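You operate a simulated robot arm through the tools that you are given. There is no shell and no other tool. Be economical: measure what you need, move in short steps, check, and stop when the job is done.

The job below is to be done with a simulated two-armed robot. You get a single attempt, and the scene is never put back.

## Task
Knit one small tube, then one large tube, on machine two.
Fine: for each, set the size dial (S, then L), bring the count to one with the UP key and press START; watch till DONE; keep style A.

It is judged by the outcome, as a careful person would: the job done as asked, and still so three seconds after it is handed in. It fails if anything else is knocked over, pushed out of place, dropped, spilled or broken.

## Robot
Two 6-joint arms with fingered hands on one trunk, on a base that drives. Base frame: it is fixed to the floor where the robot stands at the start and does not move with it; the origin is under the middle of the robot, x ahead of it, y to its left, z up. Readings come in m, degrees, newtons and seconds.
The left shoulder is at the start at [0.021, 0.17, 1.453], the right one opposite. With the tool pointing down near the work surface each hand reaches from about 0.54 to 0.72 m from the robot's upright axis, wherever it stands, measured 20 degrees to its own side. Places, roughly: first machine [0, -1.5, 0.5]; fourth machine [2.8, 1.8, 0.5]; second emergency stop [0.9, 0, 1]; second grey handle [0.7, -0.1, 0.7]; second jog key [0.5, -0.3, 0.9]; second machine [0.9, -0.4, 0.5]; second main switch [0.6, -0.3, 0.7]; second mode dial [0.6, -0.4, 1]; second reset key [0.6, -0.3, 0.9]; second size dial [0.7, -0.1, 0.9]; second stop key [0.6, -0.2, 0.9]; second style dial [0.8, 0, 1]; third machine [1.9, 0.7, 0.5]. Payload 4.4 kg a hand.
Tool frame (each hand has its own): the origin (TCP) lies between the finger pads and is the grasp point; the fingertips stand 0.033 m ahead of it; z points along the fingers, y is the line along which they close. The gripper opens to 0.164 m. The gripper's body begins 0.093 m behind the TCP. The gripper is a hand of 5 fingers: y runs from the thumb to the fingers, the wrist lies at [0, 0, -0.257] in the tool frame, and closing takes about 1.5 s.
Orientation is told as [roll, pitch, yaw] about the base's x, y, z axes, in that order, counted from this pose: with the fingers straight down and closing along the base's y, the tool's x points along the base's -x, its y along +y and its z along -z.

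## Interface
- The arms move only by the tool drive_tool. It takes "left_series", "right_series" or both (then of equal length, played together; a hand with none holds still); each is a list of rows, each a list of 6 numbers: the shift along the base's x, y, z in units of 200 mm (1.0 is 200 mm), then the turn, a rotation vector about the base's x, y, z in units of 90 degrees (1.0 is 90 degrees). In form: [[dx, dy, dz, wx, wy, wz], ...]. A call has 1 to 8 rows; each row is the pose to reach, as a shift and turn from the pose commanded when the call began. "left_grip" and "right_grip" are, for a hand that has rows, the gripper command, from -1 (fully open) to 1 (shut), values between in proportion, set as the call begins (left out, the last holds). A call with a number of a shift or a turn outside -1 to 1 is refused whole. A row lasts 0.2 s, in which the tool goes at most 0.05 m and 8.6 degrees; a call with a longer step from one row to the next is refused whole, and so is a gripper value outside its range. A pose out of reach is approached as far as the arm can. The call stops where the force on the tool passes 90 N (or 10 N more than at its start, if that is more) or the arm is blocked; 0.2 s more then pass. The fingers move at their own pace (about 0.072 m/s each) and stop on an object; they squeeze with about 25 N. The grip force told is the motor's: it shows also when the fingers shut on nothing. Time passes only in rows, and 0.2 s behind the last, so rows that repeat a pose let the fingers close. It gives the time, the measured TCP pose, the force on the tool (base axes), the opening and the grip force at its end, in the units of the frame above (readings bear some noise), with the torque about the TCP (base axes, N m) and any sound that the robot's microphone picked up.
- Cameras (640 x 400 px; columns grow to the right, rows downward): "scene" is now at [0.086, -0.0254, 1.611]; the picture's right is [-0.33, -0.94, 0.00], its down [-0.71, 0.25, -0.66] and it looks along [0.63, -0.22, -0.75] (base axes); focal length 252 px, centre (320, 200). "left" rides on the left gripper at [-0.093, -0.001, -0.124] in its tool frame; the picture's right is [0.01, -1.00, 0.00], its down [0.80, 0.01, -0.60] and it looks along [0.60, 0.01, 0.80] (tool axes); focal length 275 px, centre (320, 200). "right" rides on the right gripper at [0.093, -0.001, -0.124] in its tool frame; the picture's right is [0.01, 1.00, 0.00], its down [-0.80, 0.01, -0.60] and it looks along [-0.60, 0.01, 0.80] (tool axes); focal length 275 px, centre (320, 200). There is no depth. A picture from a camera that has moved, and an enlarged one, comes with that camera's place and axes in the base frame and with its lens.
- get_image(camera): a new picture of that camera. The clock stands still meanwhile.
- lift_body(by): slides the trunk up (or, below 0, down) by that many m; the arms and the scene camera ride with it, the base frame stays. It gives what a move gives, with no picture.
- drive_base(legs): drives the robot by 1 to 6 legs, each [ahead, left, turn to the left] in m, m and degrees, along the robot's own axes; the way and the turn of a leg run together, so that a leg with both is an arc; at most 1.5 m and 180 degrees a leg. The arms and the cameras ride along, it lands a little off, and it stops where it bumps. It gives what a move gives.
- move_fingers(fingers, thumb_bend, hand): sets how far each is bent, from 0 (flat) to 1 (curled in); at 0.3 the hand is open as for a grip, at 0.7 the pads meet at the TCP. One left out holds its place. A second passes; each finger stops where it meets its share of the squeeze, and holds until it gets a number again. A gripper value or a shape takes the hand back. It gives what a move gives, with no picture; readings hold the bend of each and the force on the fingers (four entries, about 0 where the hand has none), thumb and palm.
- set_grasp(shape, hand): the hand has 5 fingers and takes this shape, open, in about a second: jaw (thumb against the fingers, like two jaws); tri (thumb and two fingers); tip (a fingertip pinch); poke (one finger out to press); point (the index stretched); flat (the hand flat); cup (the hand cupped); fist (a fist). The gripper value then closes the fingers along that shape, each until it touches; the sizes above hold for jaw. It gives what a move gives, with no picture.
- head_to(pan, tilt): turns the head with the scene camera to pan (to the left, within 86 degrees either way) and tilt (down, from -29 to 69), counted from straight ahead of the robot. It gives what a move gives.
- enlarge(camera, box): a new picture of the part [left, top, right, bottom] of that camera's present view, enlarged. The clock stands still meanwhile.
- job_done(): hands the job in; it is judged then, once.

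Work in short steps. Places have to be worked out from the pictures, the camera data and where the tool is seen: move nearer, look again, correct. Check each grasp and each placing, and mend what went wrong. You have 120 turns and 88 pictures in all, those below and enlarged ones among them. Open the grippers and draw the arms clear of the work before you hand the job in, unless the task says otherwise; then end with one line.

The tools are called after "Request:" as name(argument=value, ...) on one line, values as JSON. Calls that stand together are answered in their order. drive_tool: Moves the arms, as the interface text tells. Its arguments: {"type":"object","properties":{"left_series":{"type":"array"},"left_grip":{"type":"number"},"right_series":{"type":"array"},"right_grip":{"type":"number"}},"required":[]} The other tools are called the same way: lift_body (by) slides the trunk up or down; set_grasp (shape, hand) gives the hand a shape; move_fingers (fingers, thumb_bend, hand) moves the fingers one by one; drive_base (legs) drives the base; head_to (pan, tilt) turns the head that bears the scene camera; get_image (camera) takes a picture; enlarge (camera, box) takes an enlarged picture of a part of a camera's view; job_done () hands the job in.

At the start:

```text
time_s: 0.0
left_tcp_pos: [0.6686, 0.0993, 1.2083]
left_tcp_rot: [0.0, 0.0, 0.0]
left_wrist_force: [-0.1, 0.0, -0.1]
left_wrist_torque: [-0.01, 0.01, -0.01]
left_grip_width: 0.1642
left_finger_force: 0.0
left_shape: jaw
left_bend: [0.3, 0.3]
left_finger forces: [0.0, 0.0, 0.0, 0.1, 0.0, 0.0]
right_tcp_pos: [0.4374, -0.3539, 0.9998]
right_tcp_rot: [-0.1, -0.1, -0.1]
right_wrist_force: [0.5, 0.2, 0.0]
right_wrist_torque: [0.02, -0.01, 0.03]
right_grip_width: 0.1636
right_finger_force: 0.0
right_shape: jaw
right_bend: [0.3, 0.3]
right_finger forces: [0.0, 0.0, 0.0, 0.0, 0.0, 0.0]
trunk travel left (down, up): [-0.705, 0.037]
robot x, y, heading: [-0.0011, 0.0007, -0.3]
head pan, tilt: [-19.2, 48.5]
```

scene: 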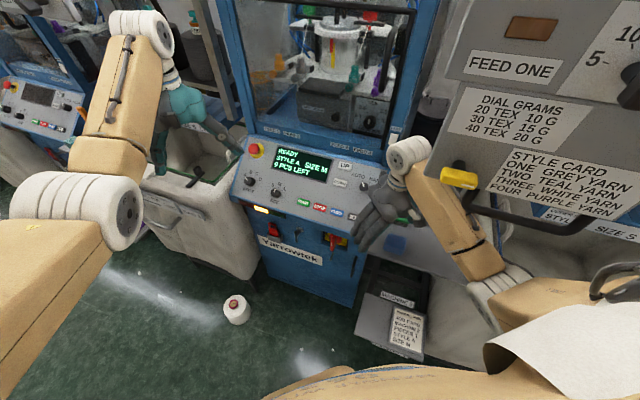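
right: 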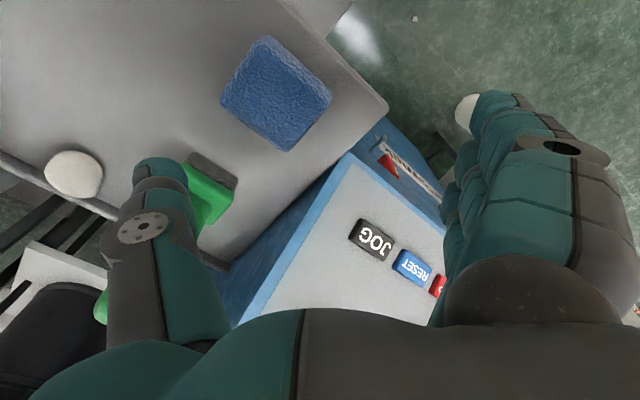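
left: 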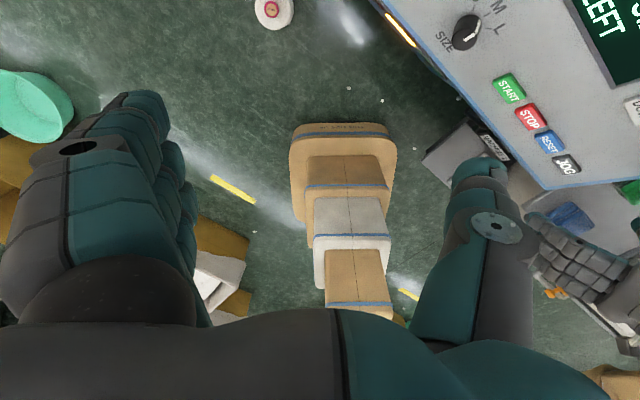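

I see the panel of machine two ahead to the right; I enlarge it to read it.

Request:
enlarge(camera="scene", box=[220, 120, 420, 270])

Request:
enlarge(camera="left", box=[380, 0, 640, 180])

```text
2.67 times, centred on (320, 195) of scene
camera zoom: at [0.086, -0.0254, 1.611], right [-0.33, -0.94, 0.0], down [-0.71, 0.25, -0.66], along [0.63, -0.22, -0.75], focal length 673 px, centre (320, 213)
```

zoom: 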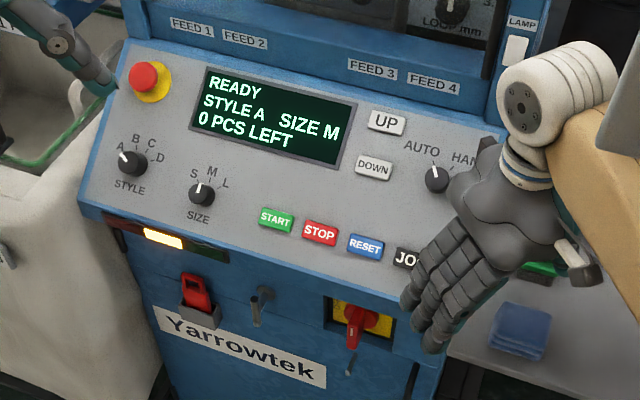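

```text
2.22 times, centred on (510, 90) of left
camera zoom: at [0.7616, 0.0979, 1.3332], right [-0.01, -1.0, 0.0], down [-0.8, 0.01, 0.6], along [-0.6, 0.01, -0.8], focal length 612 px, centre (-102, 444)
```

zoom: 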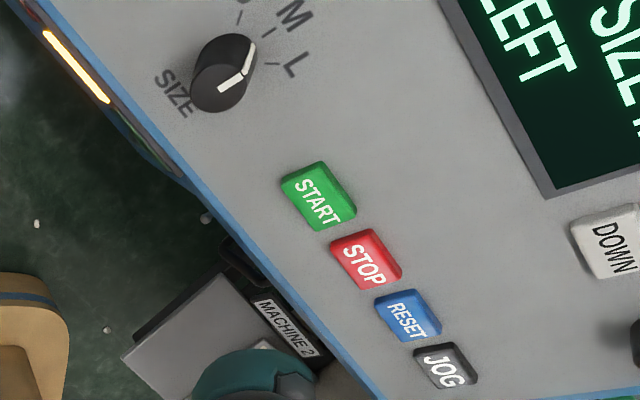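

The panel faces about [-0.49, 0.40, 0.78]; START ~[0.654,-0.163,0.94], SIZE dial ~[0.723,-0.08,0.947], UP ~[0.683,-0.325,1.04]. Everything's READY, style A, AUTO. I raise the right hand first, then shape it to poke.

Request:
drive_tool(right_series=[[0, 0, 0.25, 0, 0, 0], [0, 0, 0.5, 0, 0, 0], [0, 0, 0.75, 0, 0, 0], [0, 0, 1.0, 0, 0, 0]])

Request:
set_grasp(shape="poke", hand="right")

Request:
drive_tool(right_series=[[0.1, 0.05, 0, -0.055, -0.067, 0], [0.2, 0.1, 0, -0.11, -0.134, 0], [0.3, 0.15, 0, -0.165, -0.2, 0], [0.4, 0.2, 0, -0.22, -0.267, 0], [0.5, 0.25, 0, -0.277, -0.334, 0]])

Request:
get_image(camera="right")

Request:
get_image(camera="scene")

```text
time_s: 1.0
left_tcp_pos: [0.6678, 0.098, 1.2083]
left_tcp_rot: [0.0, 0.0, 0.0]
left_wrist_force: [0.0, -0.2, -0.4]
left_wrist_torque: [0.0, -0.03, -0.02]
left_grip_width: 0.1639
left_finger_force: 0.1
left_shape: jaw
left_bend: [0.3, 0.3]
left_finger forces: [0.0, 0.0, 0.0, 0.1, 0.1, 0.0]
right_tcp_pos: [0.3896, -0.4018, 1.1989]
right_tcp_rot: [0.9, -1.3, -0.1]
right_wrist_force: [-0.5, 0.3, 0.6]
right_wrist_torque: [0.01, -0.01, -0.02]
right_grip_width: 0.1637
right_finger_force: 0.0
right_shape: jaw
right_bend: [0.3, 0.3]
right_finger forces: [0.0, 0.1, 0.0, 0.0, 0.1, 0.0]
right hand out of reach, approached as far as the arm can: row 1, 2, 3, 4
trunk travel left (down, up): [-0.705, 0.037]
robot x, y, heading: [-0.0011, -0.0001, 0.0]
head pan, tilt: [-19.2, 48.5]
```

```text
time_s: 1.9
left_tcp_pos: [0.667, 0.0992, 1.2087]
left_tcp_rot: [0.1, 0.0, 0.0]
left_wrist_force: [0.4, 0.3, 0.4]
left_wrist_torque: [0.02, -0.03, 0.04]
left_grip_width: 0.164
left_finger_force: 0.1
left_shape: jaw
left_bend: [0.3, 0.3]
left_finger forces: [0.0, 0.1, 0.1, 0.0, 0.1, 0.1]
right_tcp_pos: [0.3894, -0.4026, 1.1974]
right_tcp_rot: [1.1, -1.3, 0.0]
right_wrist_force: [0.3, -0.4, 0.4]
right_wrist_torque: [-0.02, -0.03, -0.02]
right_grip_width: 0.0001
right_finger_force: 0.1
right_shape: poke
right_bend: [1.0, 0.62]
right_finger forces: [0.0, 0.0, 0.0, 0.1, 0.1, 0.0]
trunk travel left (down, up): [-0.705, 0.037]
robot x, y, heading: [0.0011, -0.0011, -0.2]
head pan, tilt: [-19.2, 48.5]
```

```text
time_s: 3.3
left_tcp_pos: [0.6623, 0.1114, 1.209]
left_tcp_rot: [-0.8, -0.1, 3.4]
left_wrist_force: [-3.0, 1.9, 0.5]
left_wrist_torque: [-0.2, -0.25, 0.04]
left_grip_width: 0.1643
left_finger_force: 0.0
left_shape: jaw
left_bend: [0.3, 0.3]
left_finger forces: [0.0, 0.0, 0.0, 0.0, 0.0, 0.0]
right_tcp_pos: [0.517, -0.3417, 1.1768]
right_tcp_rot: [-27.8, -28.4, 11.1]
right_wrist_force: [-0.2, 1.6, -0.7]
right_wrist_torque: [-0.11, 0.01, -0.05]
right_grip_width: 0.0
right_finger_force: 0.1
right_shape: poke
right_bend: [1.0, 0.62]
right_finger forces: [0.0, 0.0, 0.1, 0.0, 0.0, 0.0]
right hand out of reach, approached as far as the arm can: row 1, 2, 3, 4, 5
trunk travel left (down, up): [-0.705, 0.037]
robot x, y, heading: [0.0003, -0.0362, 3.8]
head pan, tilt: [-19.2, 48.5]
stopped in row 5 (right hand): the arm was blocked; the commanded pose is now the measured one
```

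```text
82 pictures are left
camera right: at [0.3748, -0.3122, 1.2303], right [0.04, 0.91, -0.42], down [0.39, 0.37, 0.84], along [0.92, -0.2, -0.34], focal length 275 px, centre (320, 200)
```

right: 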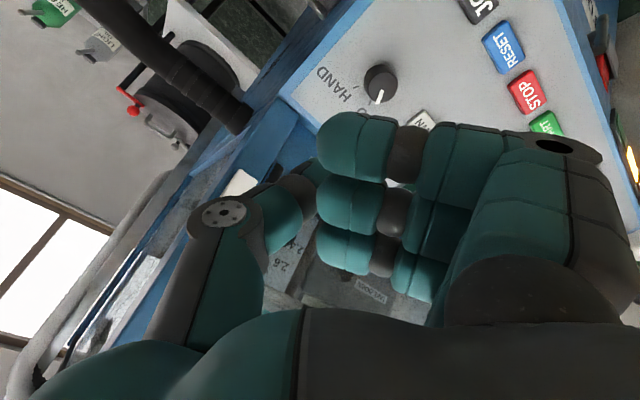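

```text
81 pictures are left
camera scene: at [0.0941, -0.0406, 1.6105], right [-0.27, -0.96, 0.01], down [-0.72, 0.19, -0.66], along [0.64, -0.19, -0.75], focal length 252 px, centre (320, 200)
```

scene: 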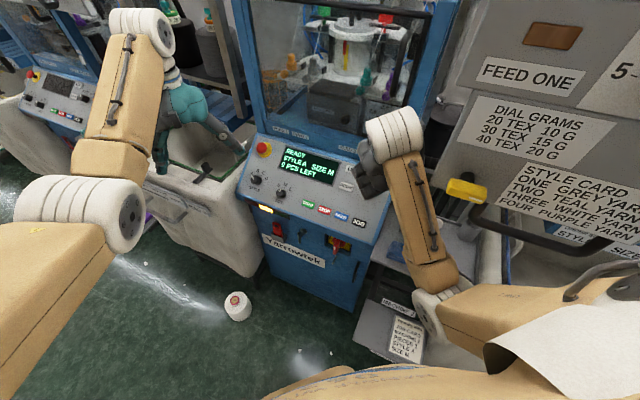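

The right arm got blocked and shoved the base about 4 cm. I look around to the right to see what it met.

Request:
head_to(pan=-65, tilt=35)

Request:
get_image(camera="scene")

```text
time_s: 4.4
left_tcp_pos: [0.6698, 0.1043, 1.2067]
left_tcp_rot: [-0.9, 0.1, 1.3]
left_wrist_force: [0.8, -0.4, -0.4]
left_wrist_torque: [0.04, 0.0, -0.01]
left_grip_width: 0.164
left_finger_force: 0.1
left_shape: jaw
left_bend: [0.3, 0.3]
left_finger forces: [0.0, 0.0, 0.0, 0.0, 0.0, 0.0]
right_tcp_pos: [0.5079, -0.3443, 1.1767]
right_tcp_rot: [-28.2, -28.4, 9.3]
right_wrist_force: [0.2, -1.0, 0.3]
right_wrist_torque: [0.01, -0.03, 0.02]
right_grip_width: 0.0001
right_finger_force: 0.0
right_shape: poke
right_bend: [1.0, 0.62]
right_finger forces: [0.1, 0.0, 0.0, 0.0, 0.0, 0.0]
trunk travel left (down, up): [-0.705, 0.037]
robot x, y, heading: [-0.0033, -0.0192, 1.8]
head pan, tilt: [-65.0, 35.0]
```

```text
80 pictures are left
camera scene: at [0.0601, -0.0826, 1.6309], right [-0.89, -0.45, 0.01], down [-0.26, 0.5, -0.82], along [0.37, -0.74, -0.57], focal length 252 px, centre (320, 200)
```

scene: 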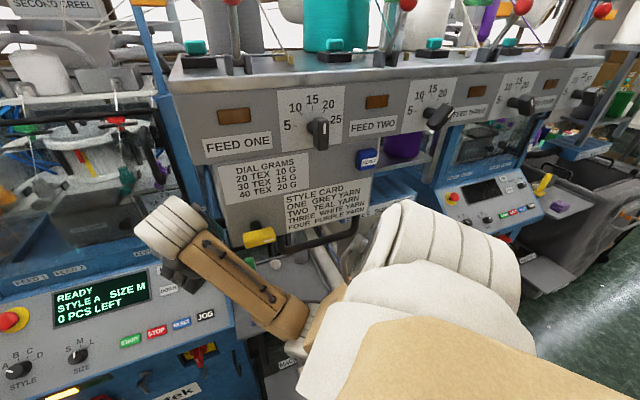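

The right elbow met the feed cabinet's bar. I'll take the right arm back down to about its start pose, then shift the base left and turn it to face the panel squarely, working with the left hand.

Request:
drive_tool(right_series=[[-0.1, 0, -0.1, 0.055, 0.067, 0], [-0.15, 0, -0.3, 0.11, 0.134, 0], [-0.25, -0.05, -0.5, 0.165, 0.2, 0], [-0.35, -0.05, -0.7, 0.22, 0.267, 0], [-0.35, -0.05, -0.8, 0.277, 0.334, 0]])

Request:
get_image(camera="scene")

```text
time_s: 5.6
left_tcp_pos: [0.6669, 0.0954, 1.2099]
left_tcp_rot: [-0.3, -0.1, 1.1]
left_wrist_force: [1.1, 0.4, -0.2]
left_wrist_torque: [-0.03, 0.01, 0.03]
left_grip_width: 0.1643
left_finger_force: 0.0
left_shape: jaw
left_bend: [0.3, 0.3]
left_finger forces: [0.0, 0.1, 0.0, 0.0, 0.0, 0.1]
right_tcp_pos: [0.4327, -0.3654, 1.0177]
right_tcp_rot: [0.5, -0.4, 1.4]
right_wrist_force: [0.5, 0.5, 0.0]
right_wrist_torque: [-0.03, 0.03, 0.0]
right_grip_width: 0.0
right_finger_force: 0.0
right_shape: poke
right_bend: [1.0, 0.62]
right_finger forces: [0.1, 0.0, 0.0, 0.1, 0.1, 0.1]
right hand out of reach, approached as far as the arm can: row 1, 2, 3
trunk travel left (down, up): [-0.705, 0.037]
robot x, y, heading: [-0.001, -0.0168, 1.6]
head pan, tilt: [-65.0, 35.0]
```

```text
79 pictures are left
camera scene: at [0.0547, -0.0938, 1.6307], right [-0.89, -0.45, 0.0], down [-0.26, 0.51, -0.82], along [0.36, -0.73, -0.57], focal length 252 px, centre (320, 200)
```

scene: 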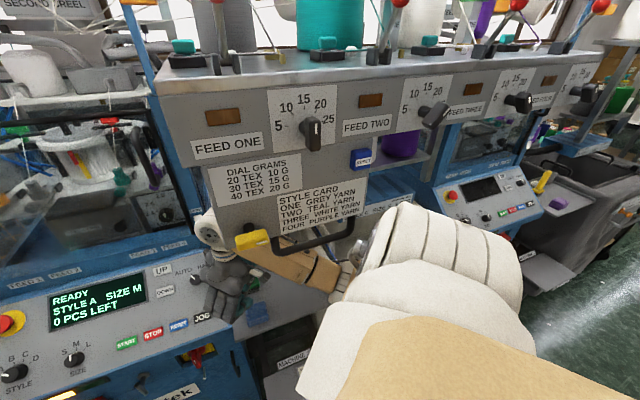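

The right arm is back and clear. I shift left 0.25 m and ahead 0.1 m, then turn 40° right in pieces.

Request:
drive_base(legs=[[0.0, 0.24, 0], [0.05, 0, -20], [0.03, 0.0, -21]])

Request:
head_to(pan=0, tilt=48)

Request:
get_image(camera="scene")

Request:
get_image(camera="left")

```text
time_s: 9.6
left_tcp_pos: [0.6463, -0.1401, 1.211]
left_tcp_rot: [-0.2, -0.2, -39.2]
left_wrist_force: [-0.3, 0.2, -0.5]
left_wrist_torque: [0.03, -0.02, -0.02]
left_grip_width: 0.1638
left_finger_force: 0.1
left_shape: jaw
left_bend: [0.3, 0.3]
left_finger forces: [0.0, 0.1, 0.1, 0.1, 0.0, 0.1]
right_tcp_pos: [0.1734, -0.3383, 1.0169]
right_tcp_rot: [0.4, -0.6, -39.0]
right_wrist_force: [-0.4, -1.2, -0.6]
right_wrist_torque: [0.02, 0.01, 0.02]
right_grip_width: 0.0
right_finger_force: 0.1
right_shape: poke
right_bend: [1.0, 0.62]
right_finger forces: [0.0, 0.0, 0.0, 0.1, 0.0, 0.1]
trunk travel left (down, up): [-0.705, 0.037]
robot x, y, heading: [0.0717, 0.2068, -38.8]
head pan, tilt: [-65.0, 35.0]
```

```text
time_s: 11.0
left_tcp_pos: [0.6474, -0.1406, 1.2118]
left_tcp_rot: [-0.4, -0.2, -39.3]
left_wrist_force: [0.2, 0.3, -0.2]
left_wrist_torque: [-0.01, 0.0, -0.01]
left_grip_width: 0.1641
left_finger_force: 0.1
left_shape: jaw
left_bend: [0.3, 0.3]
left_finger forces: [0.1, 0.0, 0.0, 0.0, 0.0, 0.0]
right_tcp_pos: [0.1722, -0.3386, 1.0179]
right_tcp_rot: [0.5, -0.7, -39.0]
right_wrist_force: [0.6, -0.2, -0.3]
right_wrist_torque: [0.0, -0.01, 0.0]
right_grip_width: 0.0
right_finger_force: 0.1
right_shape: poke
right_bend: [1.0, 0.62]
right_finger forces: [0.1, 0.0, 0.0, 0.1, 0.0, 0.0]
trunk travel left (down, up): [-0.705, 0.037]
robot x, y, heading: [0.0692, 0.2049, -38.8]
head pan, tilt: [0.0, 48.0]
```

```text
78 pictures are left
camera scene: at [0.1411, 0.1496, 1.6117], right [-0.63, -0.78, 0.0], down [-0.58, 0.47, -0.67], along [0.52, -0.42, -0.74], focal length 252 px, centre (320, 200)
```

scene: 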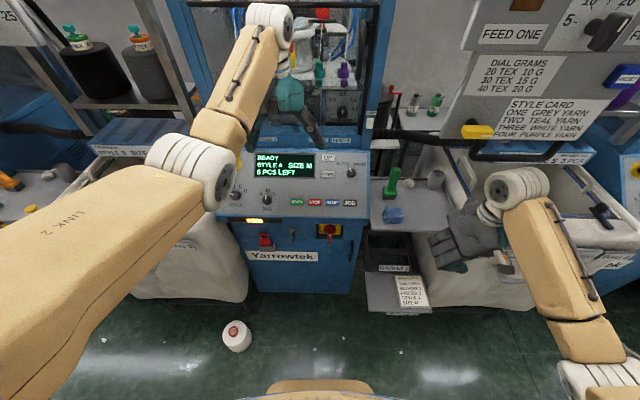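

```text
77 pictures are left
camera left: at [0.7193, -0.1985, 1.3362], right [-0.64, -0.77, 0.0], down [-0.61, 0.52, 0.6], along [-0.46, 0.38, -0.8], focal length 275 px, centre (320, 200)
```

left: 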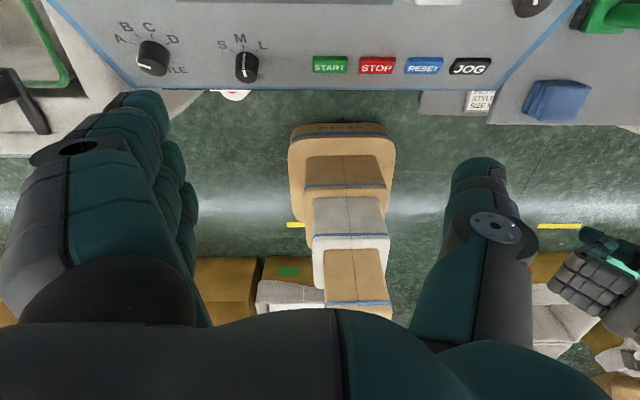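

The panel is now square ahead, and START/dial positions check out (START [0.653,-0.163,0.94], dial [0.722,-0.08,0.95]). I tilt the left hand to the panel's slope above the dial, in tip-pinch shape.

Request:
set_grasp(shape="tip", hand="left")

Request:
drive_tool(left_series=[[0, 0.11, 0, -0.055, -0.067, 0], [0.0, 0.22, -0.1, -0.11, -0.134, 0], [0.0, 0.33, -0.2, -0.165, -0.2, 0], [0.04, 0.44, -0.3, -0.22, -0.267, 0], [0.08, 0.54, -0.4, -0.275, -0.334, 0]])

Request:
get_image(camera="left")

Request:
get_image(camera="scene")

```text
time_s: 11.9
left_tcp_pos: [0.6481, -0.1402, 1.2119]
left_tcp_rot: [-0.4, -0.1, -39.3]
left_wrist_force: [1.0, 0.2, 0.1]
left_wrist_torque: [0.03, 0.0, 0.0]
left_grip_width: 0.164
left_finger_force: 0.1
left_shape: tip
left_bend: [0.3, 0.3]
left_finger forces: [0.0, 0.0, 0.0, 0.0, 0.1, 0.0]
right_tcp_pos: [0.1731, -0.34, 1.0177]
right_tcp_rot: [0.5, -0.6, -39.0]
right_wrist_force: [0.0, 0.2, -0.8]
right_wrist_torque: [-0.03, 0.01, -0.05]
right_grip_width: 0.0001
right_finger_force: 0.0
right_shape: poke
right_bend: [1.0, 0.62]
right_finger forces: [0.0, 0.0, 0.0, 0.1, 0.0, 0.1]
trunk travel left (down, up): [-0.705, 0.037]
robot x, y, heading: [0.0696, 0.2071, -38.9]
head pan, tilt: [0.0, 48.0]
```

```text
time_s: 13.1
left_tcp_pos: [0.6634, -0.0298, 1.1316]
left_tcp_rot: [-0.4, -39.4, -39.4]
left_wrist_force: [-0.4, 0.8, 0.1]
left_wrist_torque: [-0.01, 0.03, -0.05]
left_grip_width: 0.1639
left_finger_force: 0.1
left_shape: tip
left_bend: [0.3, 0.3]
left_finger forces: [0.0, 0.0, 0.1, 0.0, 0.1, 0.1]
left hand out of reach, approached as far as the arm can: row 1, 2
right_tcp_pos: [0.1718, -0.3384, 1.0178]
right_tcp_rot: [0.4, -0.7, -39.1]
right_wrist_force: [0.9, 1.2, -0.3]
right_wrist_torque: [-0.05, -0.07, 0.01]
right_grip_width: 0.0001
right_finger_force: 0.1
right_shape: poke
right_bend: [1.0, 0.62]
right_finger forces: [0.0, 0.0, 0.0, 0.0, 0.0, 0.0]
trunk travel left (down, up): [-0.705, 0.037]
robot x, y, heading: [0.0681, 0.2028, -38.9]
head pan, tilt: [0.0, 48.0]
```

```text
76 pictures are left
camera left: at [0.6575, -0.0247, 1.2877], right [-0.64, -0.77, 0.0], down [-0.76, 0.64, -0.05], along [0.04, -0.03, -1.0], focal length 275 px, centre (320, 200)
```

left: 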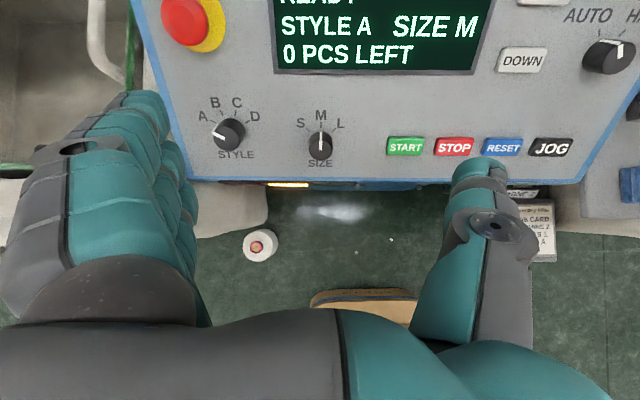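

```text
75 pictures are left
camera scene: at [0.1402, 0.1516, 1.6118], right [-0.63, -0.78, 0.0], down [-0.58, 0.47, -0.67], along [0.52, -0.42, -0.74], focal length 252 px, centre (320, 200)
```

scene: 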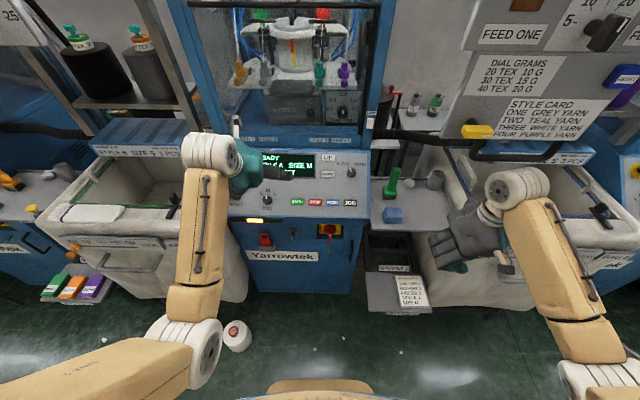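

The hand is aligned with the panel over the dial, which sits dead ahead. I close the pinch to about 5 cm and descend to about 13 cm off the dial.

Request:
drive_tool(left_series=[[0, 0, -0.1, 0, 0, 0], [0, 0, -0.25, 0, 0, 0], [0, 0, -0.42, 0, 0, 0], [0, 0, -0.42, 0, 0, 0], [0, 0, -0.42, 0, 0, 0], [0, 0, -0.42, 0, 0, 0]], left_grip=0.4)

Request:
get_image(camera="left")

Request:
enlarge(camera="scene", box=[180, 110, 400, 250])

```text
time_s: 14.5
left_tcp_pos: [0.6656, -0.0325, 1.0494]
left_tcp_rot: [-0.3, -39.1, -39.3]
left_wrist_force: [1.0, -0.1, 0.1]
left_wrist_torque: [-0.04, -0.03, -0.01]
left_grip_width: 0.0498
left_finger_force: 0.0
left_shape: tip
left_bend: [0.73, 0.76]
left_finger forces: [0.0, 0.1, 0.0, 0.0, 0.0, 0.0]
right_tcp_pos: [0.1731, -0.34, 1.0172]
right_tcp_rot: [0.6, -0.6, -39.0]
right_wrist_force: [0.2, -0.3, 0.6]
right_wrist_torque: [0.0, 0.02, 0.03]
right_grip_width: 0.0
right_finger_force: 0.1
right_shape: poke
right_bend: [1.0, 0.62]
right_finger forces: [0.0, 0.0, 0.0, 0.0, 0.0, 0.0]
trunk travel left (down, up): [-0.705, 0.037]
robot x, y, heading: [0.0696, 0.2043, -38.9]
head pan, tilt: [0.0, 48.0]
```

```text
74 pictures are left
camera left: at [0.6599, -0.028, 1.204], right [-0.64, -0.77, 0.0], down [-0.76, 0.64, -0.04], along [0.03, -0.02, -1.0], focal length 275 px, centre (320, 200)
```

left: 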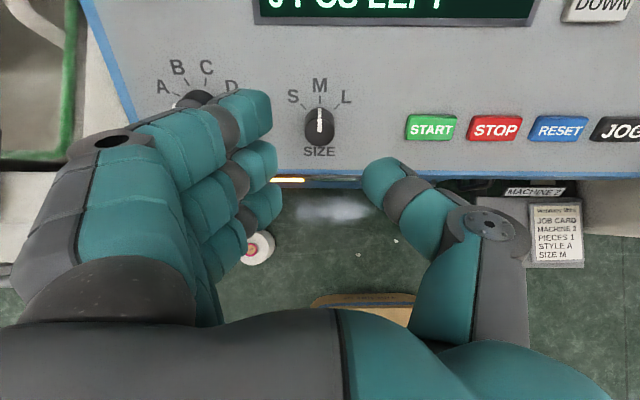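

```text
2.86 times, centred on (290, 180) of scene
camera zoom: at [0.1409, 0.1499, 1.6117], right [-0.63, -0.78, 0.0], down [-0.58, 0.47, -0.67], along [0.52, -0.42, -0.74], focal length 722 px, centre (406, 257)
```

zoom: 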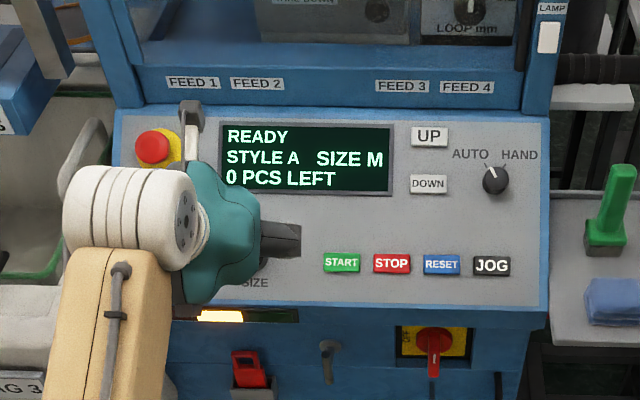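

The dial lies on the tool's axis about 14 cm ahead. I descend along the panel normal, stopping ~4.5 cm TCP height over the panel.

Request:
drive_tool(left_series=[[0.07, -0.06, -0.13, 0, 0, 0], [0.14, -0.12, -0.25, 0, 0, 0], [0.21, -0.175, -0.38, 0, 0, 0]])

Request:
get_image(camera="left")

```text
time_s: 15.3
left_tcp_pos: [0.7075, -0.0678, 0.9728]
left_tcp_rot: [-0.3, -39.2, -39.3]
left_wrist_force: [0.8, 0.1, -0.3]
left_wrist_torque: [0.02, 0.03, -0.02]
left_grip_width: 0.05
left_finger_force: 0.0
left_shape: tip
left_bend: [0.73, 0.76]
left_finger forces: [0.0, 0.0, 0.1, 0.1, 0.0, 0.0]
right_tcp_pos: [0.1731, -0.3392, 1.0175]
right_tcp_rot: [0.4, -0.6, -39.0]
right_wrist_force: [0.2, 0.0, -0.5]
right_wrist_torque: [0.02, 0.03, 0.03]
right_grip_width: 0.0
right_finger_force: 0.0
right_shape: poke
right_bend: [1.0, 0.62]
right_finger forces: [0.0, 0.0, 0.0, 0.0, 0.0, 0.0]
trunk travel left (down, up): [-0.705, 0.037]
robot x, y, heading: [0.0688, 0.2033, -38.8]
head pan, tilt: [0.0, 48.0]
```

```text
72 pictures are left
camera left: at [0.7036, -0.0636, 1.1273], right [-0.64, -0.77, 0.0], down [-0.76, 0.64, -0.04], along [0.03, -0.02, -1.0], focal length 275 px, centre (320, 200)
```

left: 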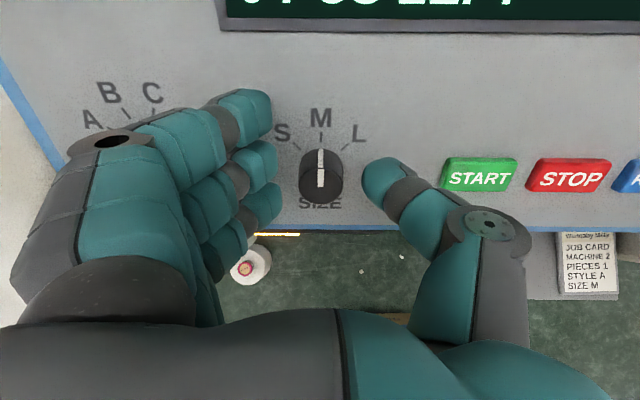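

On line. I go 2 cm further along the normal.

Request:
drive_tool(left_series=[[0.025, -0.02, -0.04, 0, 0, 0], [0.05, -0.04, -0.08, 0, 0, 0]])

Request:
get_image(camera="left")

Request:
enlarge(camera="scene", box=[180, 110, 400, 250])

```text
time_s: 15.9
left_tcp_pos: [0.7158, -0.0653, 0.9656]
left_tcp_rot: [0.5, -39.6, -39.8]
left_wrist_force: [-18.3, 41.8, 48.1]
left_wrist_torque: [3.57, 0.88, 0.7]
left_grip_width: 0.0469
left_finger_force: 0.1
left_shape: tip
left_bend: [0.72, 0.76]
left_finger forces: [0.0, 0.1, 0.0, 57.9, 5.7, 0.1]
right_tcp_pos: [0.1683, -0.3322, 1.0215]
right_tcp_rot: [0.4, -1.0, -38.9]
right_wrist_force: [0.8, 0.0, 0.5]
right_wrist_torque: [-0.03, 0.02, 0.02]
right_grip_width: 0.0
right_finger_force: 0.1
right_shape: poke
right_bend: [1.0, 0.62]
right_finger forces: [0.0, 0.1, 0.0, 0.0, 0.1, 0.1]
trunk travel left (down, up): [-0.705, 0.037]
robot x, y, heading: [0.0678, 0.2054, -38.8]
head pan, tilt: [0.0, 48.0]
```

```text
71 pictures are left
camera left: at [0.7083, -0.0612, 1.12], right [-0.64, -0.77, -0.02], down [-0.77, 0.64, -0.05], along [0.05, -0.02, -1.0], focal length 275 px, centre (320, 200)
```

left: 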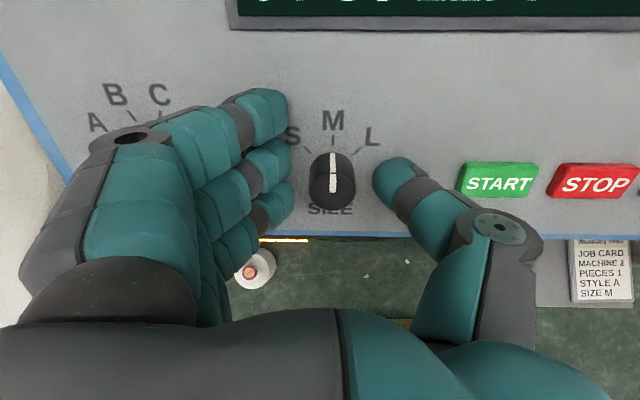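

```text
2.86 times, centred on (290, 180) of scene
camera zoom: at [0.1329, 0.1582, 1.613], right [-0.63, -0.78, 0.0], down [-0.58, 0.46, -0.67], along [0.53, -0.42, -0.74], focal length 722 px, centre (406, 257)
```

zoom: 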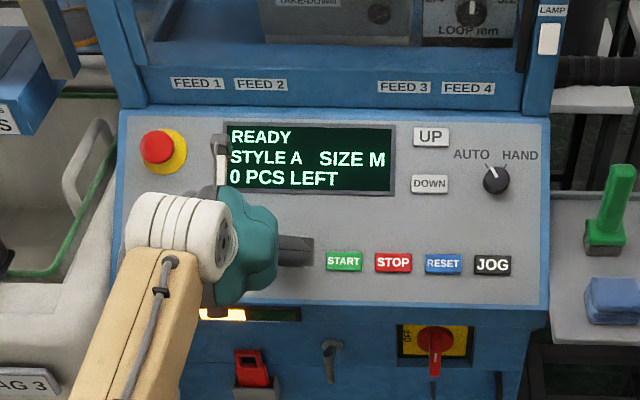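

The fingertips touched the panel (58 N); the knob is between them. I back off 1 cm from the commanded depth to relieve that.

Request:
drive_tool(left_series=[[-0.0265, 0.022, 0.043, 0, 0, 0], [-0.0265, 0.022, 0.043, 0, 0, 0]])

Request:
get_image(camera="left")

```text
time_s: 16.5
left_tcp_pos: [0.7126, -0.0646, 0.9647]
left_tcp_rot: [-0.1, -39.1, -39.5]
left_wrist_force: [7.8, 28.3, 11.1]
left_wrist_torque: [1.39, 0.01, 0.37]
left_grip_width: 0.0146
left_finger_force: 24.6
left_shape: tip
left_bend: [0.65, 0.78]
left_finger forces: [0.0, 11.0, 25.9, 16.9, 18.3, 0.0]
right_tcp_pos: [0.1731, -0.336, 1.0195]
right_tcp_rot: [0.2, -0.6, -39.1]
right_wrist_force: [-0.3, 0.0, -0.1]
right_wrist_torque: [-0.01, 0.04, 0.0]
right_grip_width: 0.0
right_finger_force: 0.1
right_shape: poke
right_bend: [1.0, 0.62]
right_finger forces: [0.1, 0.1, 0.0, 0.1, 0.1, 0.1]
trunk travel left (down, up): [-0.705, 0.037]
robot x, y, heading: [0.0693, 0.2058, -38.8]
head pan, tilt: [0.0, 48.0]
```

```text
69 pictures are left
camera left: at [0.7079, -0.0609, 1.12], right [-0.64, -0.77, -0.01], down [-0.77, 0.64, -0.04], along [0.04, -0.02, -1.0], focal length 275 px, centre (320, 200)
```

left: 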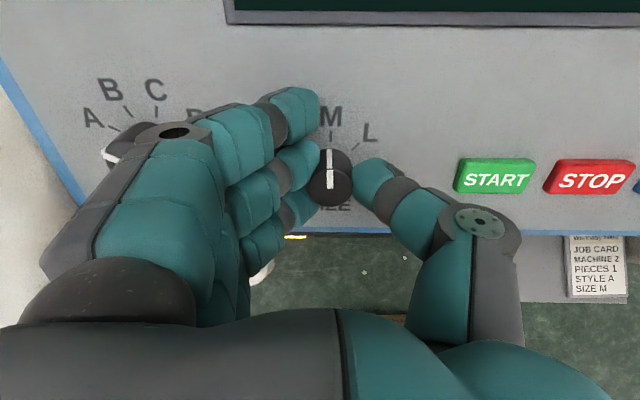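

Fingers appear already on the knob but off-centre and dragging. I open to re-centre and back off 4 mm more.

Request:
drive_tool(left_series=[[-0.01, 0.008, 0.016, 0, 0, 0], [-0.01, 0.008, 0.016, 0, 0, 0], [-0.01, 0.008, 0.016, 0, 0, 0]], left_grip=0.3)

Request:
get_image(camera="left")

```text
time_s: 17.3
left_tcp_pos: [0.7092, -0.0692, 0.969]
left_tcp_rot: [-0.5, -39.1, -39.2]
left_wrist_force: [-0.3, -0.3, 0.0]
left_wrist_torque: [-0.02, 0.0, -0.01]
left_grip_width: 0.0565
left_finger_force: 0.0
left_shape: tip
left_bend: [0.73, 0.76]
left_finger forces: [0.1, 0.0, 0.0, 0.0, 0.0, 0.1]
right_tcp_pos: [0.1726, -0.3396, 1.0176]
right_tcp_rot: [0.5, -0.6, -39.0]
right_wrist_force: [0.3, -0.8, -0.7]
right_wrist_torque: [0.03, 0.05, -0.01]
right_grip_width: 0.0001
right_finger_force: 0.1
right_shape: poke
right_bend: [1.0, 0.62]
right_finger forces: [0.1, 0.0, 0.0, 0.0, 0.1, 0.1]
trunk travel left (down, up): [-0.705, 0.037]
robot x, y, heading: [0.0723, 0.2051, -38.9]
head pan, tilt: [0.0, 48.0]
```

```text
68 pictures are left
camera left: at [0.7041, -0.0659, 1.1232], right [-0.64, -0.76, 0.0], down [-0.76, 0.64, -0.04], along [0.03, -0.03, -1.0], focal length 275 px, centre (320, 200)
```

left: 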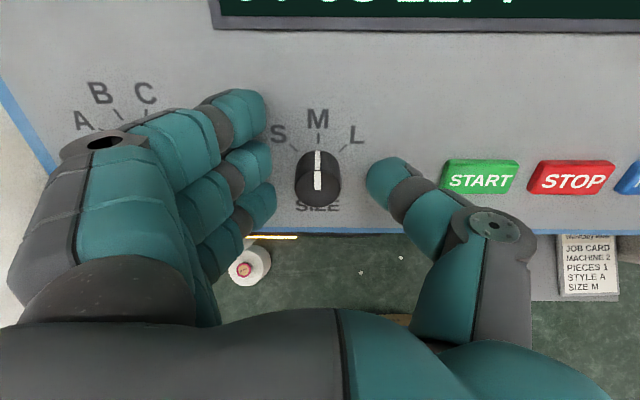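

Free and centred: knob between fingers and thumb. I close on it.

Request:
drive_tool(left_series=[[0, 0, 0, 0, 0, 0], [0, 0, 0, 0, 0, 0], [0, 0, 0, 0, 0, 0], [0, 0, 0, 0, 0, 0], [0, 0, 0, 0, 0, 0]], left_grip=0.9)

Request:
get_image(camera="left")

```text
time_s: 18.5
left_tcp_pos: [0.711, -0.0652, 0.9676]
left_tcp_rot: [-0.3, -39.0, -39.2]
left_wrist_force: [9.0, 16.2, 2.6]
left_wrist_torque: [0.46, -0.25, 0.37]
left_grip_width: 0.0143
left_finger_force: 24.8
left_shape: tip
left_bend: [0.68, 0.75]
left_finger forces: [0.0, 2.2, 34.6, 0.0, 21.4, 0.0]
right_tcp_pos: [0.1736, -0.3375, 1.0181]
right_tcp_rot: [0.3, -0.7, -39.0]
right_wrist_force: [-0.3, -0.4, -0.6]
right_wrist_torque: [-0.04, -0.03, -0.04]
right_grip_width: 0.0
right_finger_force: 0.0
right_shape: poke
right_bend: [1.0, 0.62]
right_finger forces: [0.0, 0.0, 0.0, 0.0, 0.1, 0.0]
trunk travel left (down, up): [-0.705, 0.037]
robot x, y, heading: [0.0716, 0.2081, -39.1]
head pan, tilt: [0.0, 48.0]
```

```text
67 pictures are left
camera left: at [0.706, -0.0618, 1.123], right [-0.64, -0.77, 0.0], down [-0.77, 0.64, -0.04], along [0.03, -0.02, -1.0], focal length 275 px, centre (320, 200)
```

left: 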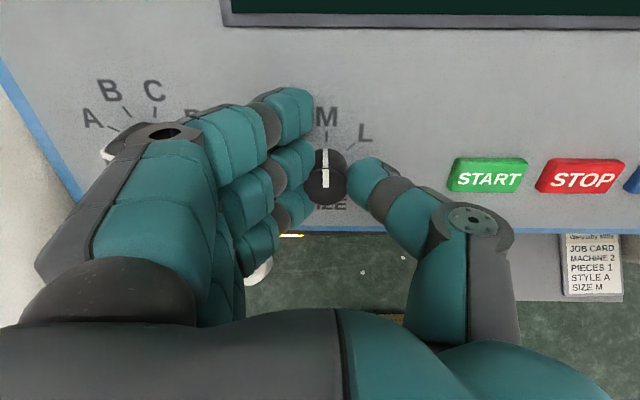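

Gripped (35 N / 21 N). I turn it counterclockwise about the panel normal by 40° for S.

Request:
drive_tool(left_series=[[0, 0, 0, -0.043, 0.0355, 0.069], [0, 0, 0, -0.086, 0.071, 0.138], [0, 0, 0, -0.13, 0.107, 0.207], [0, 0, 0, -0.173, 0.142, 0.276], [0, 0, 0, -0.216, 0.178, 0.345], [0, 0, 0, -0.216, 0.178, 0.345]])

Request:
get_image(camera="left")

Request:
enlarge(camera="scene", box=[180, 110, 400, 250])

```text
time_s: 19.9
left_tcp_pos: [0.7092, -0.0652, 0.9654]
left_tcp_rot: [-27.7, -28.7, 8.0]
left_wrist_force: [4.1, 25.6, -0.4]
left_wrist_torque: [0.75, 0.15, 0.4]
left_grip_width: 0.0141
left_finger_force: 24.9
left_shape: tip
left_bend: [0.68, 0.75]
left_finger forces: [0.0, 3.7, 36.3, 0.1, 20.1, 0.0]
right_tcp_pos: [0.1742, -0.3369, 1.0194]
right_tcp_rot: [0.2, -0.7, -38.9]
right_wrist_force: [0.6, -0.2, -0.2]
right_wrist_torque: [0.0, 0.0, 0.05]
right_grip_width: 0.0
right_finger_force: 0.0
right_shape: poke
right_bend: [1.0, 0.62]
right_finger forces: [0.1, 0.0, 0.0, 0.1, 0.0, 0.0]
trunk travel left (down, up): [-0.705, 0.037]
robot x, y, heading: [0.0684, 0.2063, -38.9]
head pan, tilt: [0.0, 48.0]
```

```text
66 pictures are left
camera left: at [0.7294, -0.0044, 1.1079], right [-0.11, -0.91, 0.4], down [-0.99, 0.15, 0.08], along [-0.13, -0.39, -0.91], focal length 275 px, centre (320, 200)
```

left: 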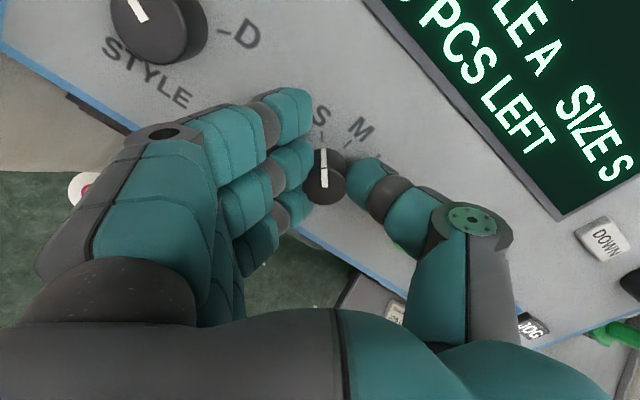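

```text
2.86 times, centred on (290, 180) of scene
camera zoom: at [0.1414, 0.1538, 1.6118], right [-0.63, -0.78, 0.0], down [-0.58, 0.46, -0.67], along [0.52, -0.42, -0.74], focal length 722 px, centre (406, 257)
```

zoom: 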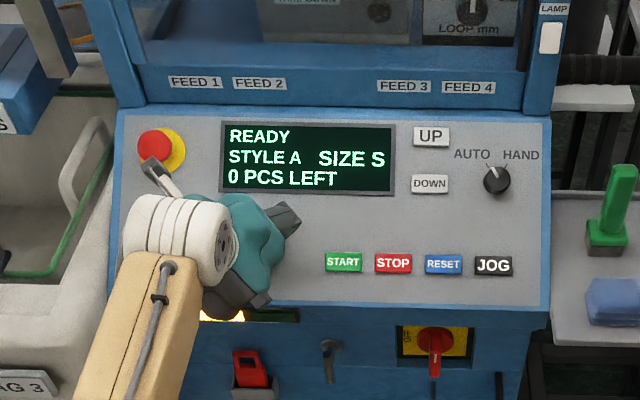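

SIZE S reads on the display. I release, back off along the normal by 10 cm and turn the hand back.

Request:
drive_tool(left_series=[[0, 0, 0, 0, 0, 0], [0, 0, 0, 0, 0, 0], [0, 0, 0, 0, 0, 0], [-0.06, 0.05, 0.1, 0, 0, 0], [-0.15, 0.125, 0.24, 0, 0, 0], [-0.24, 0.2, 0.39, 0, 0, 0]], left_grip=0.2)

Request:
drive_tool(left_series=[[0, 0, 0, 0.043, -0.0355, -0.069], [0, 0, 0, 0.086, -0.071, -0.138], [0, 0, 0, 0.13, -0.107, -0.207], [0, 0, 0, 0.173, -0.142, -0.276], [0, 0, 0, 0.216, -0.178, -0.345]])

Request:
set_grasp(shape="poke", hand="left")

Request:
get_image(camera="left")

Request:
enlarge(camera="scene", box=[180, 110, 400, 250])

```text
time_s: 21.3
left_tcp_pos: [0.6596, -0.0294, 1.0445]
left_tcp_rot: [-27.9, -28.8, 7.9]
left_wrist_force: [-0.5, 0.6, -0.6]
left_wrist_torque: [-0.01, 0.0, 0.02]
left_grip_width: 0.0645
left_finger_force: 0.0
left_shape: tip
left_bend: [0.73, 0.75]
left_finger forces: [0.0, 0.0, 0.0, 0.0, 0.1, 0.0]
right_tcp_pos: [0.1721, -0.3393, 1.0172]
right_tcp_rot: [0.4, -0.7, -39.0]
right_wrist_force: [0.1, -1.3, 0.4]
right_wrist_torque: [-0.02, 0.0, 0.01]
right_grip_width: 0.0
right_finger_force: 0.0
right_shape: poke
right_bend: [1.0, 0.62]
right_finger forces: [0.0, 0.0, 0.0, 0.0, 0.0, 0.1]
trunk travel left (down, up): [-0.705, 0.037]
robot x, y, heading: [0.0731, 0.2028, -38.8]
head pan, tilt: [0.0, 48.0]
```

```text
time_s: 22.5
left_tcp_pos: [0.6604, -0.027, 1.0453]
left_tcp_rot: [-0.3, -39.2, -39.3]
left_wrist_force: [-0.3, 0.3, 0.7]
left_wrist_torque: [0.03, 0.05, 0.01]
left_grip_width: 0.0649
left_finger_force: 0.0
left_shape: tip
left_bend: [0.73, 0.75]
left_finger forces: [0.0, 0.0, 0.0, 0.0, 0.1, 0.1]
right_tcp_pos: [0.1731, -0.3395, 1.0184]
right_tcp_rot: [0.5, -0.6, -39.0]
right_wrist_force: [-0.5, -0.5, 1.1]
right_wrist_torque: [0.05, 0.0, 0.01]
right_grip_width: 0.0002
right_finger_force: 0.1
right_shape: poke
right_bend: [1.0, 0.62]
right_finger forces: [0.0, 0.0, 0.1, 0.1, 0.0, 0.0]
trunk travel left (down, up): [-0.705, 0.037]
robot x, y, heading: [0.0704, 0.2021, -38.9]
head pan, tilt: [0.0, 48.0]
```

```text
time_s: 23.4
left_tcp_pos: [0.66, -0.0286, 1.045]
left_tcp_rot: [-0.4, -39.1, -39.2]
left_wrist_force: [-0.4, 0.2, -0.1]
left_wrist_torque: [0.04, -0.03, 0.04]
left_grip_width: 0.0
left_finger_force: 0.1
left_shape: poke
left_bend: [1.0, 0.62]
left_finger forces: [0.1, 0.1, 0.0, 0.1, 0.0, 0.1]
right_tcp_pos: [0.1729, -0.3388, 1.0178]
right_tcp_rot: [0.5, -0.6, -39.0]
right_wrist_force: [0.6, 0.6, -0.4]
right_wrist_torque: [-0.02, -0.02, -0.02]
right_grip_width: 0.0
right_finger_force: 0.0
right_shape: poke
right_bend: [1.0, 0.62]
right_finger forces: [0.0, 0.0, 0.0, 0.0, 0.1, 0.1]
trunk travel left (down, up): [-0.705, 0.037]
robot x, y, heading: [0.0709, 0.2052, -38.9]
head pan, tilt: [0.0, 48.0]
```

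```text
64 pictures are left
camera left: at [0.6557, -0.0242, 1.2009], right [-0.64, -0.77, 0.0], down [-0.77, 0.64, -0.04], along [0.03, -0.02, -1.0], focal length 275 px, centre (320, 200)
```

left: 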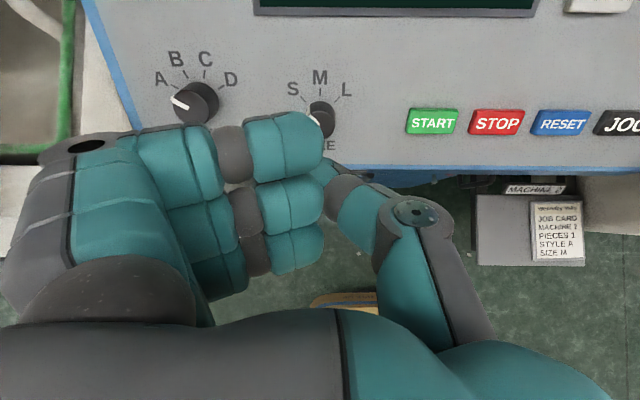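

```text
2.86 times, centred on (290, 180) of scene
camera zoom: at [0.141, 0.1498, 1.6117], right [-0.63, -0.78, 0.0], down [-0.58, 0.47, -0.67], along [0.52, -0.42, -0.74], focal length 722 px, centre (406, 257)
```

zoom: 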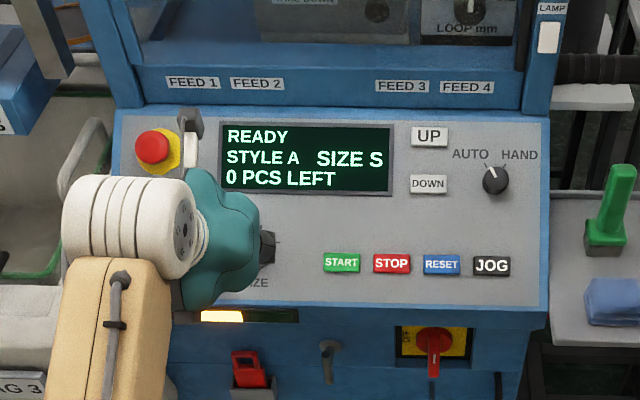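

Size S kept. The poke shape shows no clearly stretched finger, so I try "point" and look.

Request:
set_grasp(shape="point", hand="left")

Request:
get_image(camera="left")

```text
time_s: 24.3
left_tcp_pos: [0.6607, -0.0291, 1.0459]
left_tcp_rot: [-0.4, -39.1, -39.2]
left_wrist_force: [-0.2, 0.3, -0.4]
left_wrist_torque: [0.0, 0.02, 0.01]
left_grip_width: 0.1562
left_finger_force: 0.1
left_shape: point
left_bend: [0.77, 0.42]
left_finger forces: [0.1, 0.0, 0.0, 0.0, 0.0, 0.1]
right_tcp_pos: [0.173, -0.3395, 1.0165]
right_tcp_rot: [0.5, -0.7, -39.1]
right_wrist_force: [-0.5, 0.5, -0.2]
right_wrist_torque: [0.0, 0.02, 0.02]
right_grip_width: 0.0
right_finger_force: 0.1
right_shape: poke
right_bend: [1.0, 0.62]
right_finger forces: [0.0, 0.0, 0.0, 0.0, 0.0, 0.0]
trunk travel left (down, up): [-0.705, 0.037]
robot x, y, heading: [0.0678, 0.2075, -38.6]
head pan, tilt: [0.0, 48.0]
```

```text
62 pictures are left
camera left: at [0.6556, -0.0243, 1.2009], right [-0.64, -0.77, 0.0], down [-0.77, 0.64, -0.04], along [0.03, -0.02, -1.0], focal length 275 px, centre (320, 200)
```

left: 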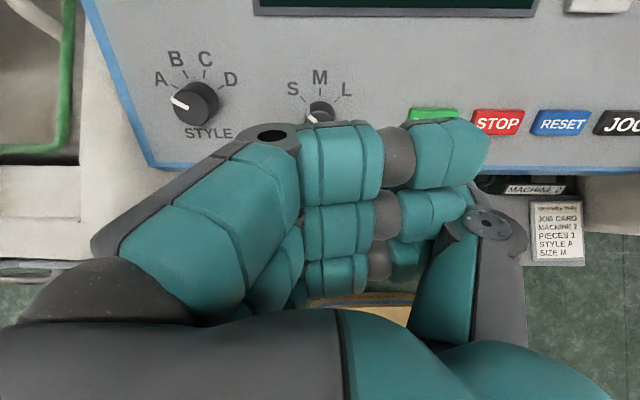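

The index may be on the robot-facing side, hidden from this camera. I look from the head, close-up.

Request:
enlarge(camera="scene", box=[190, 150, 320, 230])

Request:
get_image(camera="right")

```text
4.92 times, centred on (255, 190) of scene
camera zoom: at [0.141, 0.1498, 1.6117], right [-0.63, -0.78, 0.0], down [-0.58, 0.47, -0.67], along [0.52, -0.42, -0.74], focal length 1243 px, centre (640, 249)
```

zoom: 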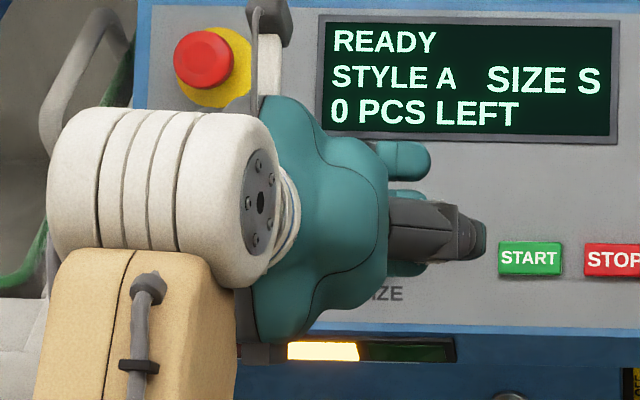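

```text
60 pictures are left
camera right: at [0.0988, -0.2816, 1.1406], right [0.62, 0.78, 0.01], down [0.62, -0.5, 0.61], along [0.48, -0.37, -0.79], focal length 275 px, centre (320, 200)
```

right: 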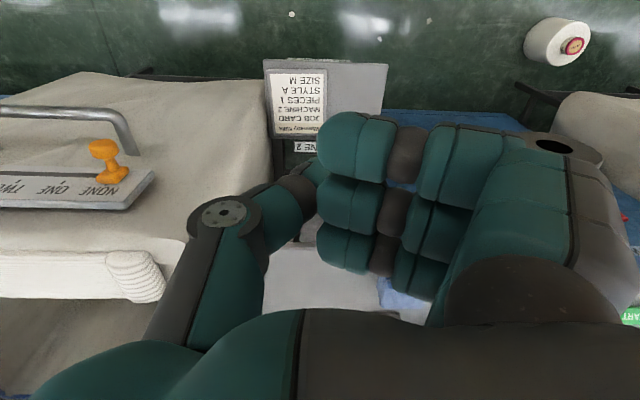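

The pressing finger is hidden behind the hand from both cameras. I raise the left hand and roll it so the head camera can see the poke finger's place in the tool frame.

Request:
set_grasp(shape="poke", hand="left")

Request:
drive_tool(left_series=[[-0.15, 0.1, 0.1, 0, 0, 0], [-0.25, 0.1, 0.25, -0.07, 0.057, 0], [-0.35, 0.12, 0.35, -0.14, 0.114, 0], [-0.42, 0.1, 0.45, -0.21, 0.171, 0], [-0.45, 0.05, 0.5, -0.28, 0.228, 0], [-0.45, 0.0, 0.5, -0.35, 0.285, 0], [-0.45, 0.0, 0.5, -0.42, 0.342, 0]])

Request:
get_image(camera="scene")

```text
time_s: 25.2
left_tcp_pos: [0.6595, -0.0293, 1.0455]
left_tcp_rot: [-0.4, -39.1, -39.3]
left_wrist_force: [-0.7, -0.6, 0.5]
left_wrist_torque: [-0.01, -0.02, -0.01]
left_grip_width: 0.0
left_finger_force: 0.0
left_shape: poke
left_bend: [1.0, 0.62]
left_finger forces: [0.0, 0.0, 0.0, 0.0, 0.0, 0.0]
right_tcp_pos: [0.1715, -0.3389, 1.0188]
right_tcp_rot: [0.6, -0.5, -39.0]
right_wrist_force: [0.7, -1.2, 0.8]
right_wrist_torque: [-0.01, -0.01, -0.01]
right_grip_width: 0.0001
right_finger_force: 0.1
right_shape: poke
right_bend: [1.0, 0.62]
right_finger forces: [0.1, 0.1, 0.0, 0.0, 0.0, 0.0]
trunk travel left (down, up): [-0.705, 0.037]
robot x, y, heading: [0.0684, 0.207, -39.0]
head pan, tilt: [0.0, 48.0]
```

```text
time_s: 26.8
left_tcp_pos: [0.5714, -0.0282, 1.1446]
left_tcp_rot: [-56.5, -24.4, -7.7]
left_wrist_force: [0.4, 0.4, -0.1]
left_wrist_torque: [-0.07, -0.01, -0.01]
left_grip_width: 0.0
left_finger_force: 0.0
left_shape: poke
left_bend: [1.0, 0.62]
left_finger forces: [0.0, 0.1, 0.0, 0.0, 0.0, 0.0]
right_tcp_pos: [0.1722, -0.3368, 1.018]
right_tcp_rot: [0.3, -0.7, -39.0]
right_wrist_force: [0.0, -0.6, 0.4]
right_wrist_torque: [-0.03, 0.01, 0.0]
right_grip_width: 0.0001
right_finger_force: 0.1
right_shape: poke
right_bend: [1.0, 0.62]
right_finger forces: [0.1, 0.1, 0.0, 0.0, 0.1, 0.0]
trunk travel left (down, up): [-0.705, 0.037]
robot x, y, heading: [0.0703, 0.206, -38.8]
head pan, tilt: [0.0, 48.0]
```

```text
59 pictures are left
camera scene: at [0.1416, 0.151, 1.6117], right [-0.63, -0.78, 0.0], down [-0.58, 0.47, -0.67], along [0.52, -0.42, -0.74], focal length 252 px, centre (320, 200)
```

scene: 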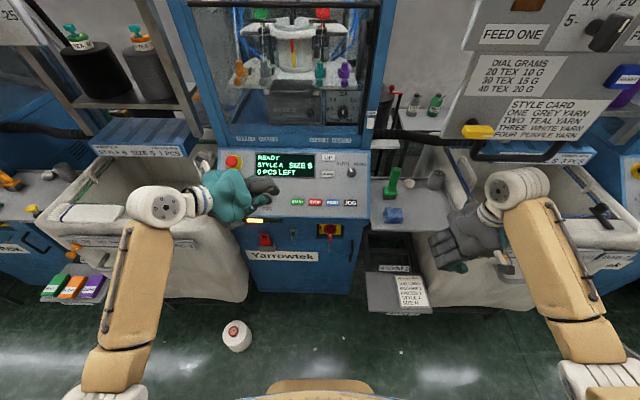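

Request:
enlarge(camera="scene", box=[190, 150, 320, 230])

```text
4.92 times, centred on (255, 190) of scene
camera zoom: at [0.1416, 0.151, 1.6117], right [-0.63, -0.78, 0.0], down [-0.58, 0.47, -0.67], along [0.52, -0.42, -0.74], focal length 1243 px, centre (640, 249)
```

zoom: 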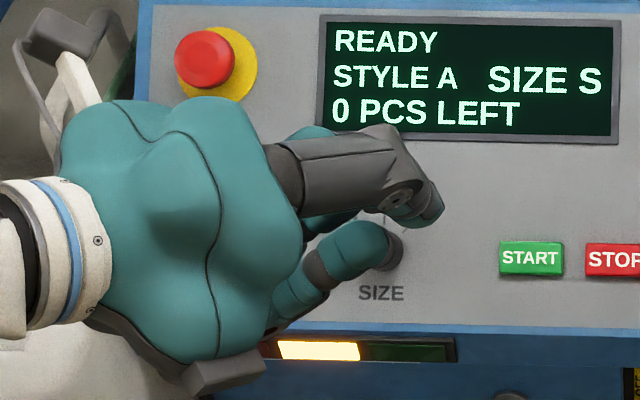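

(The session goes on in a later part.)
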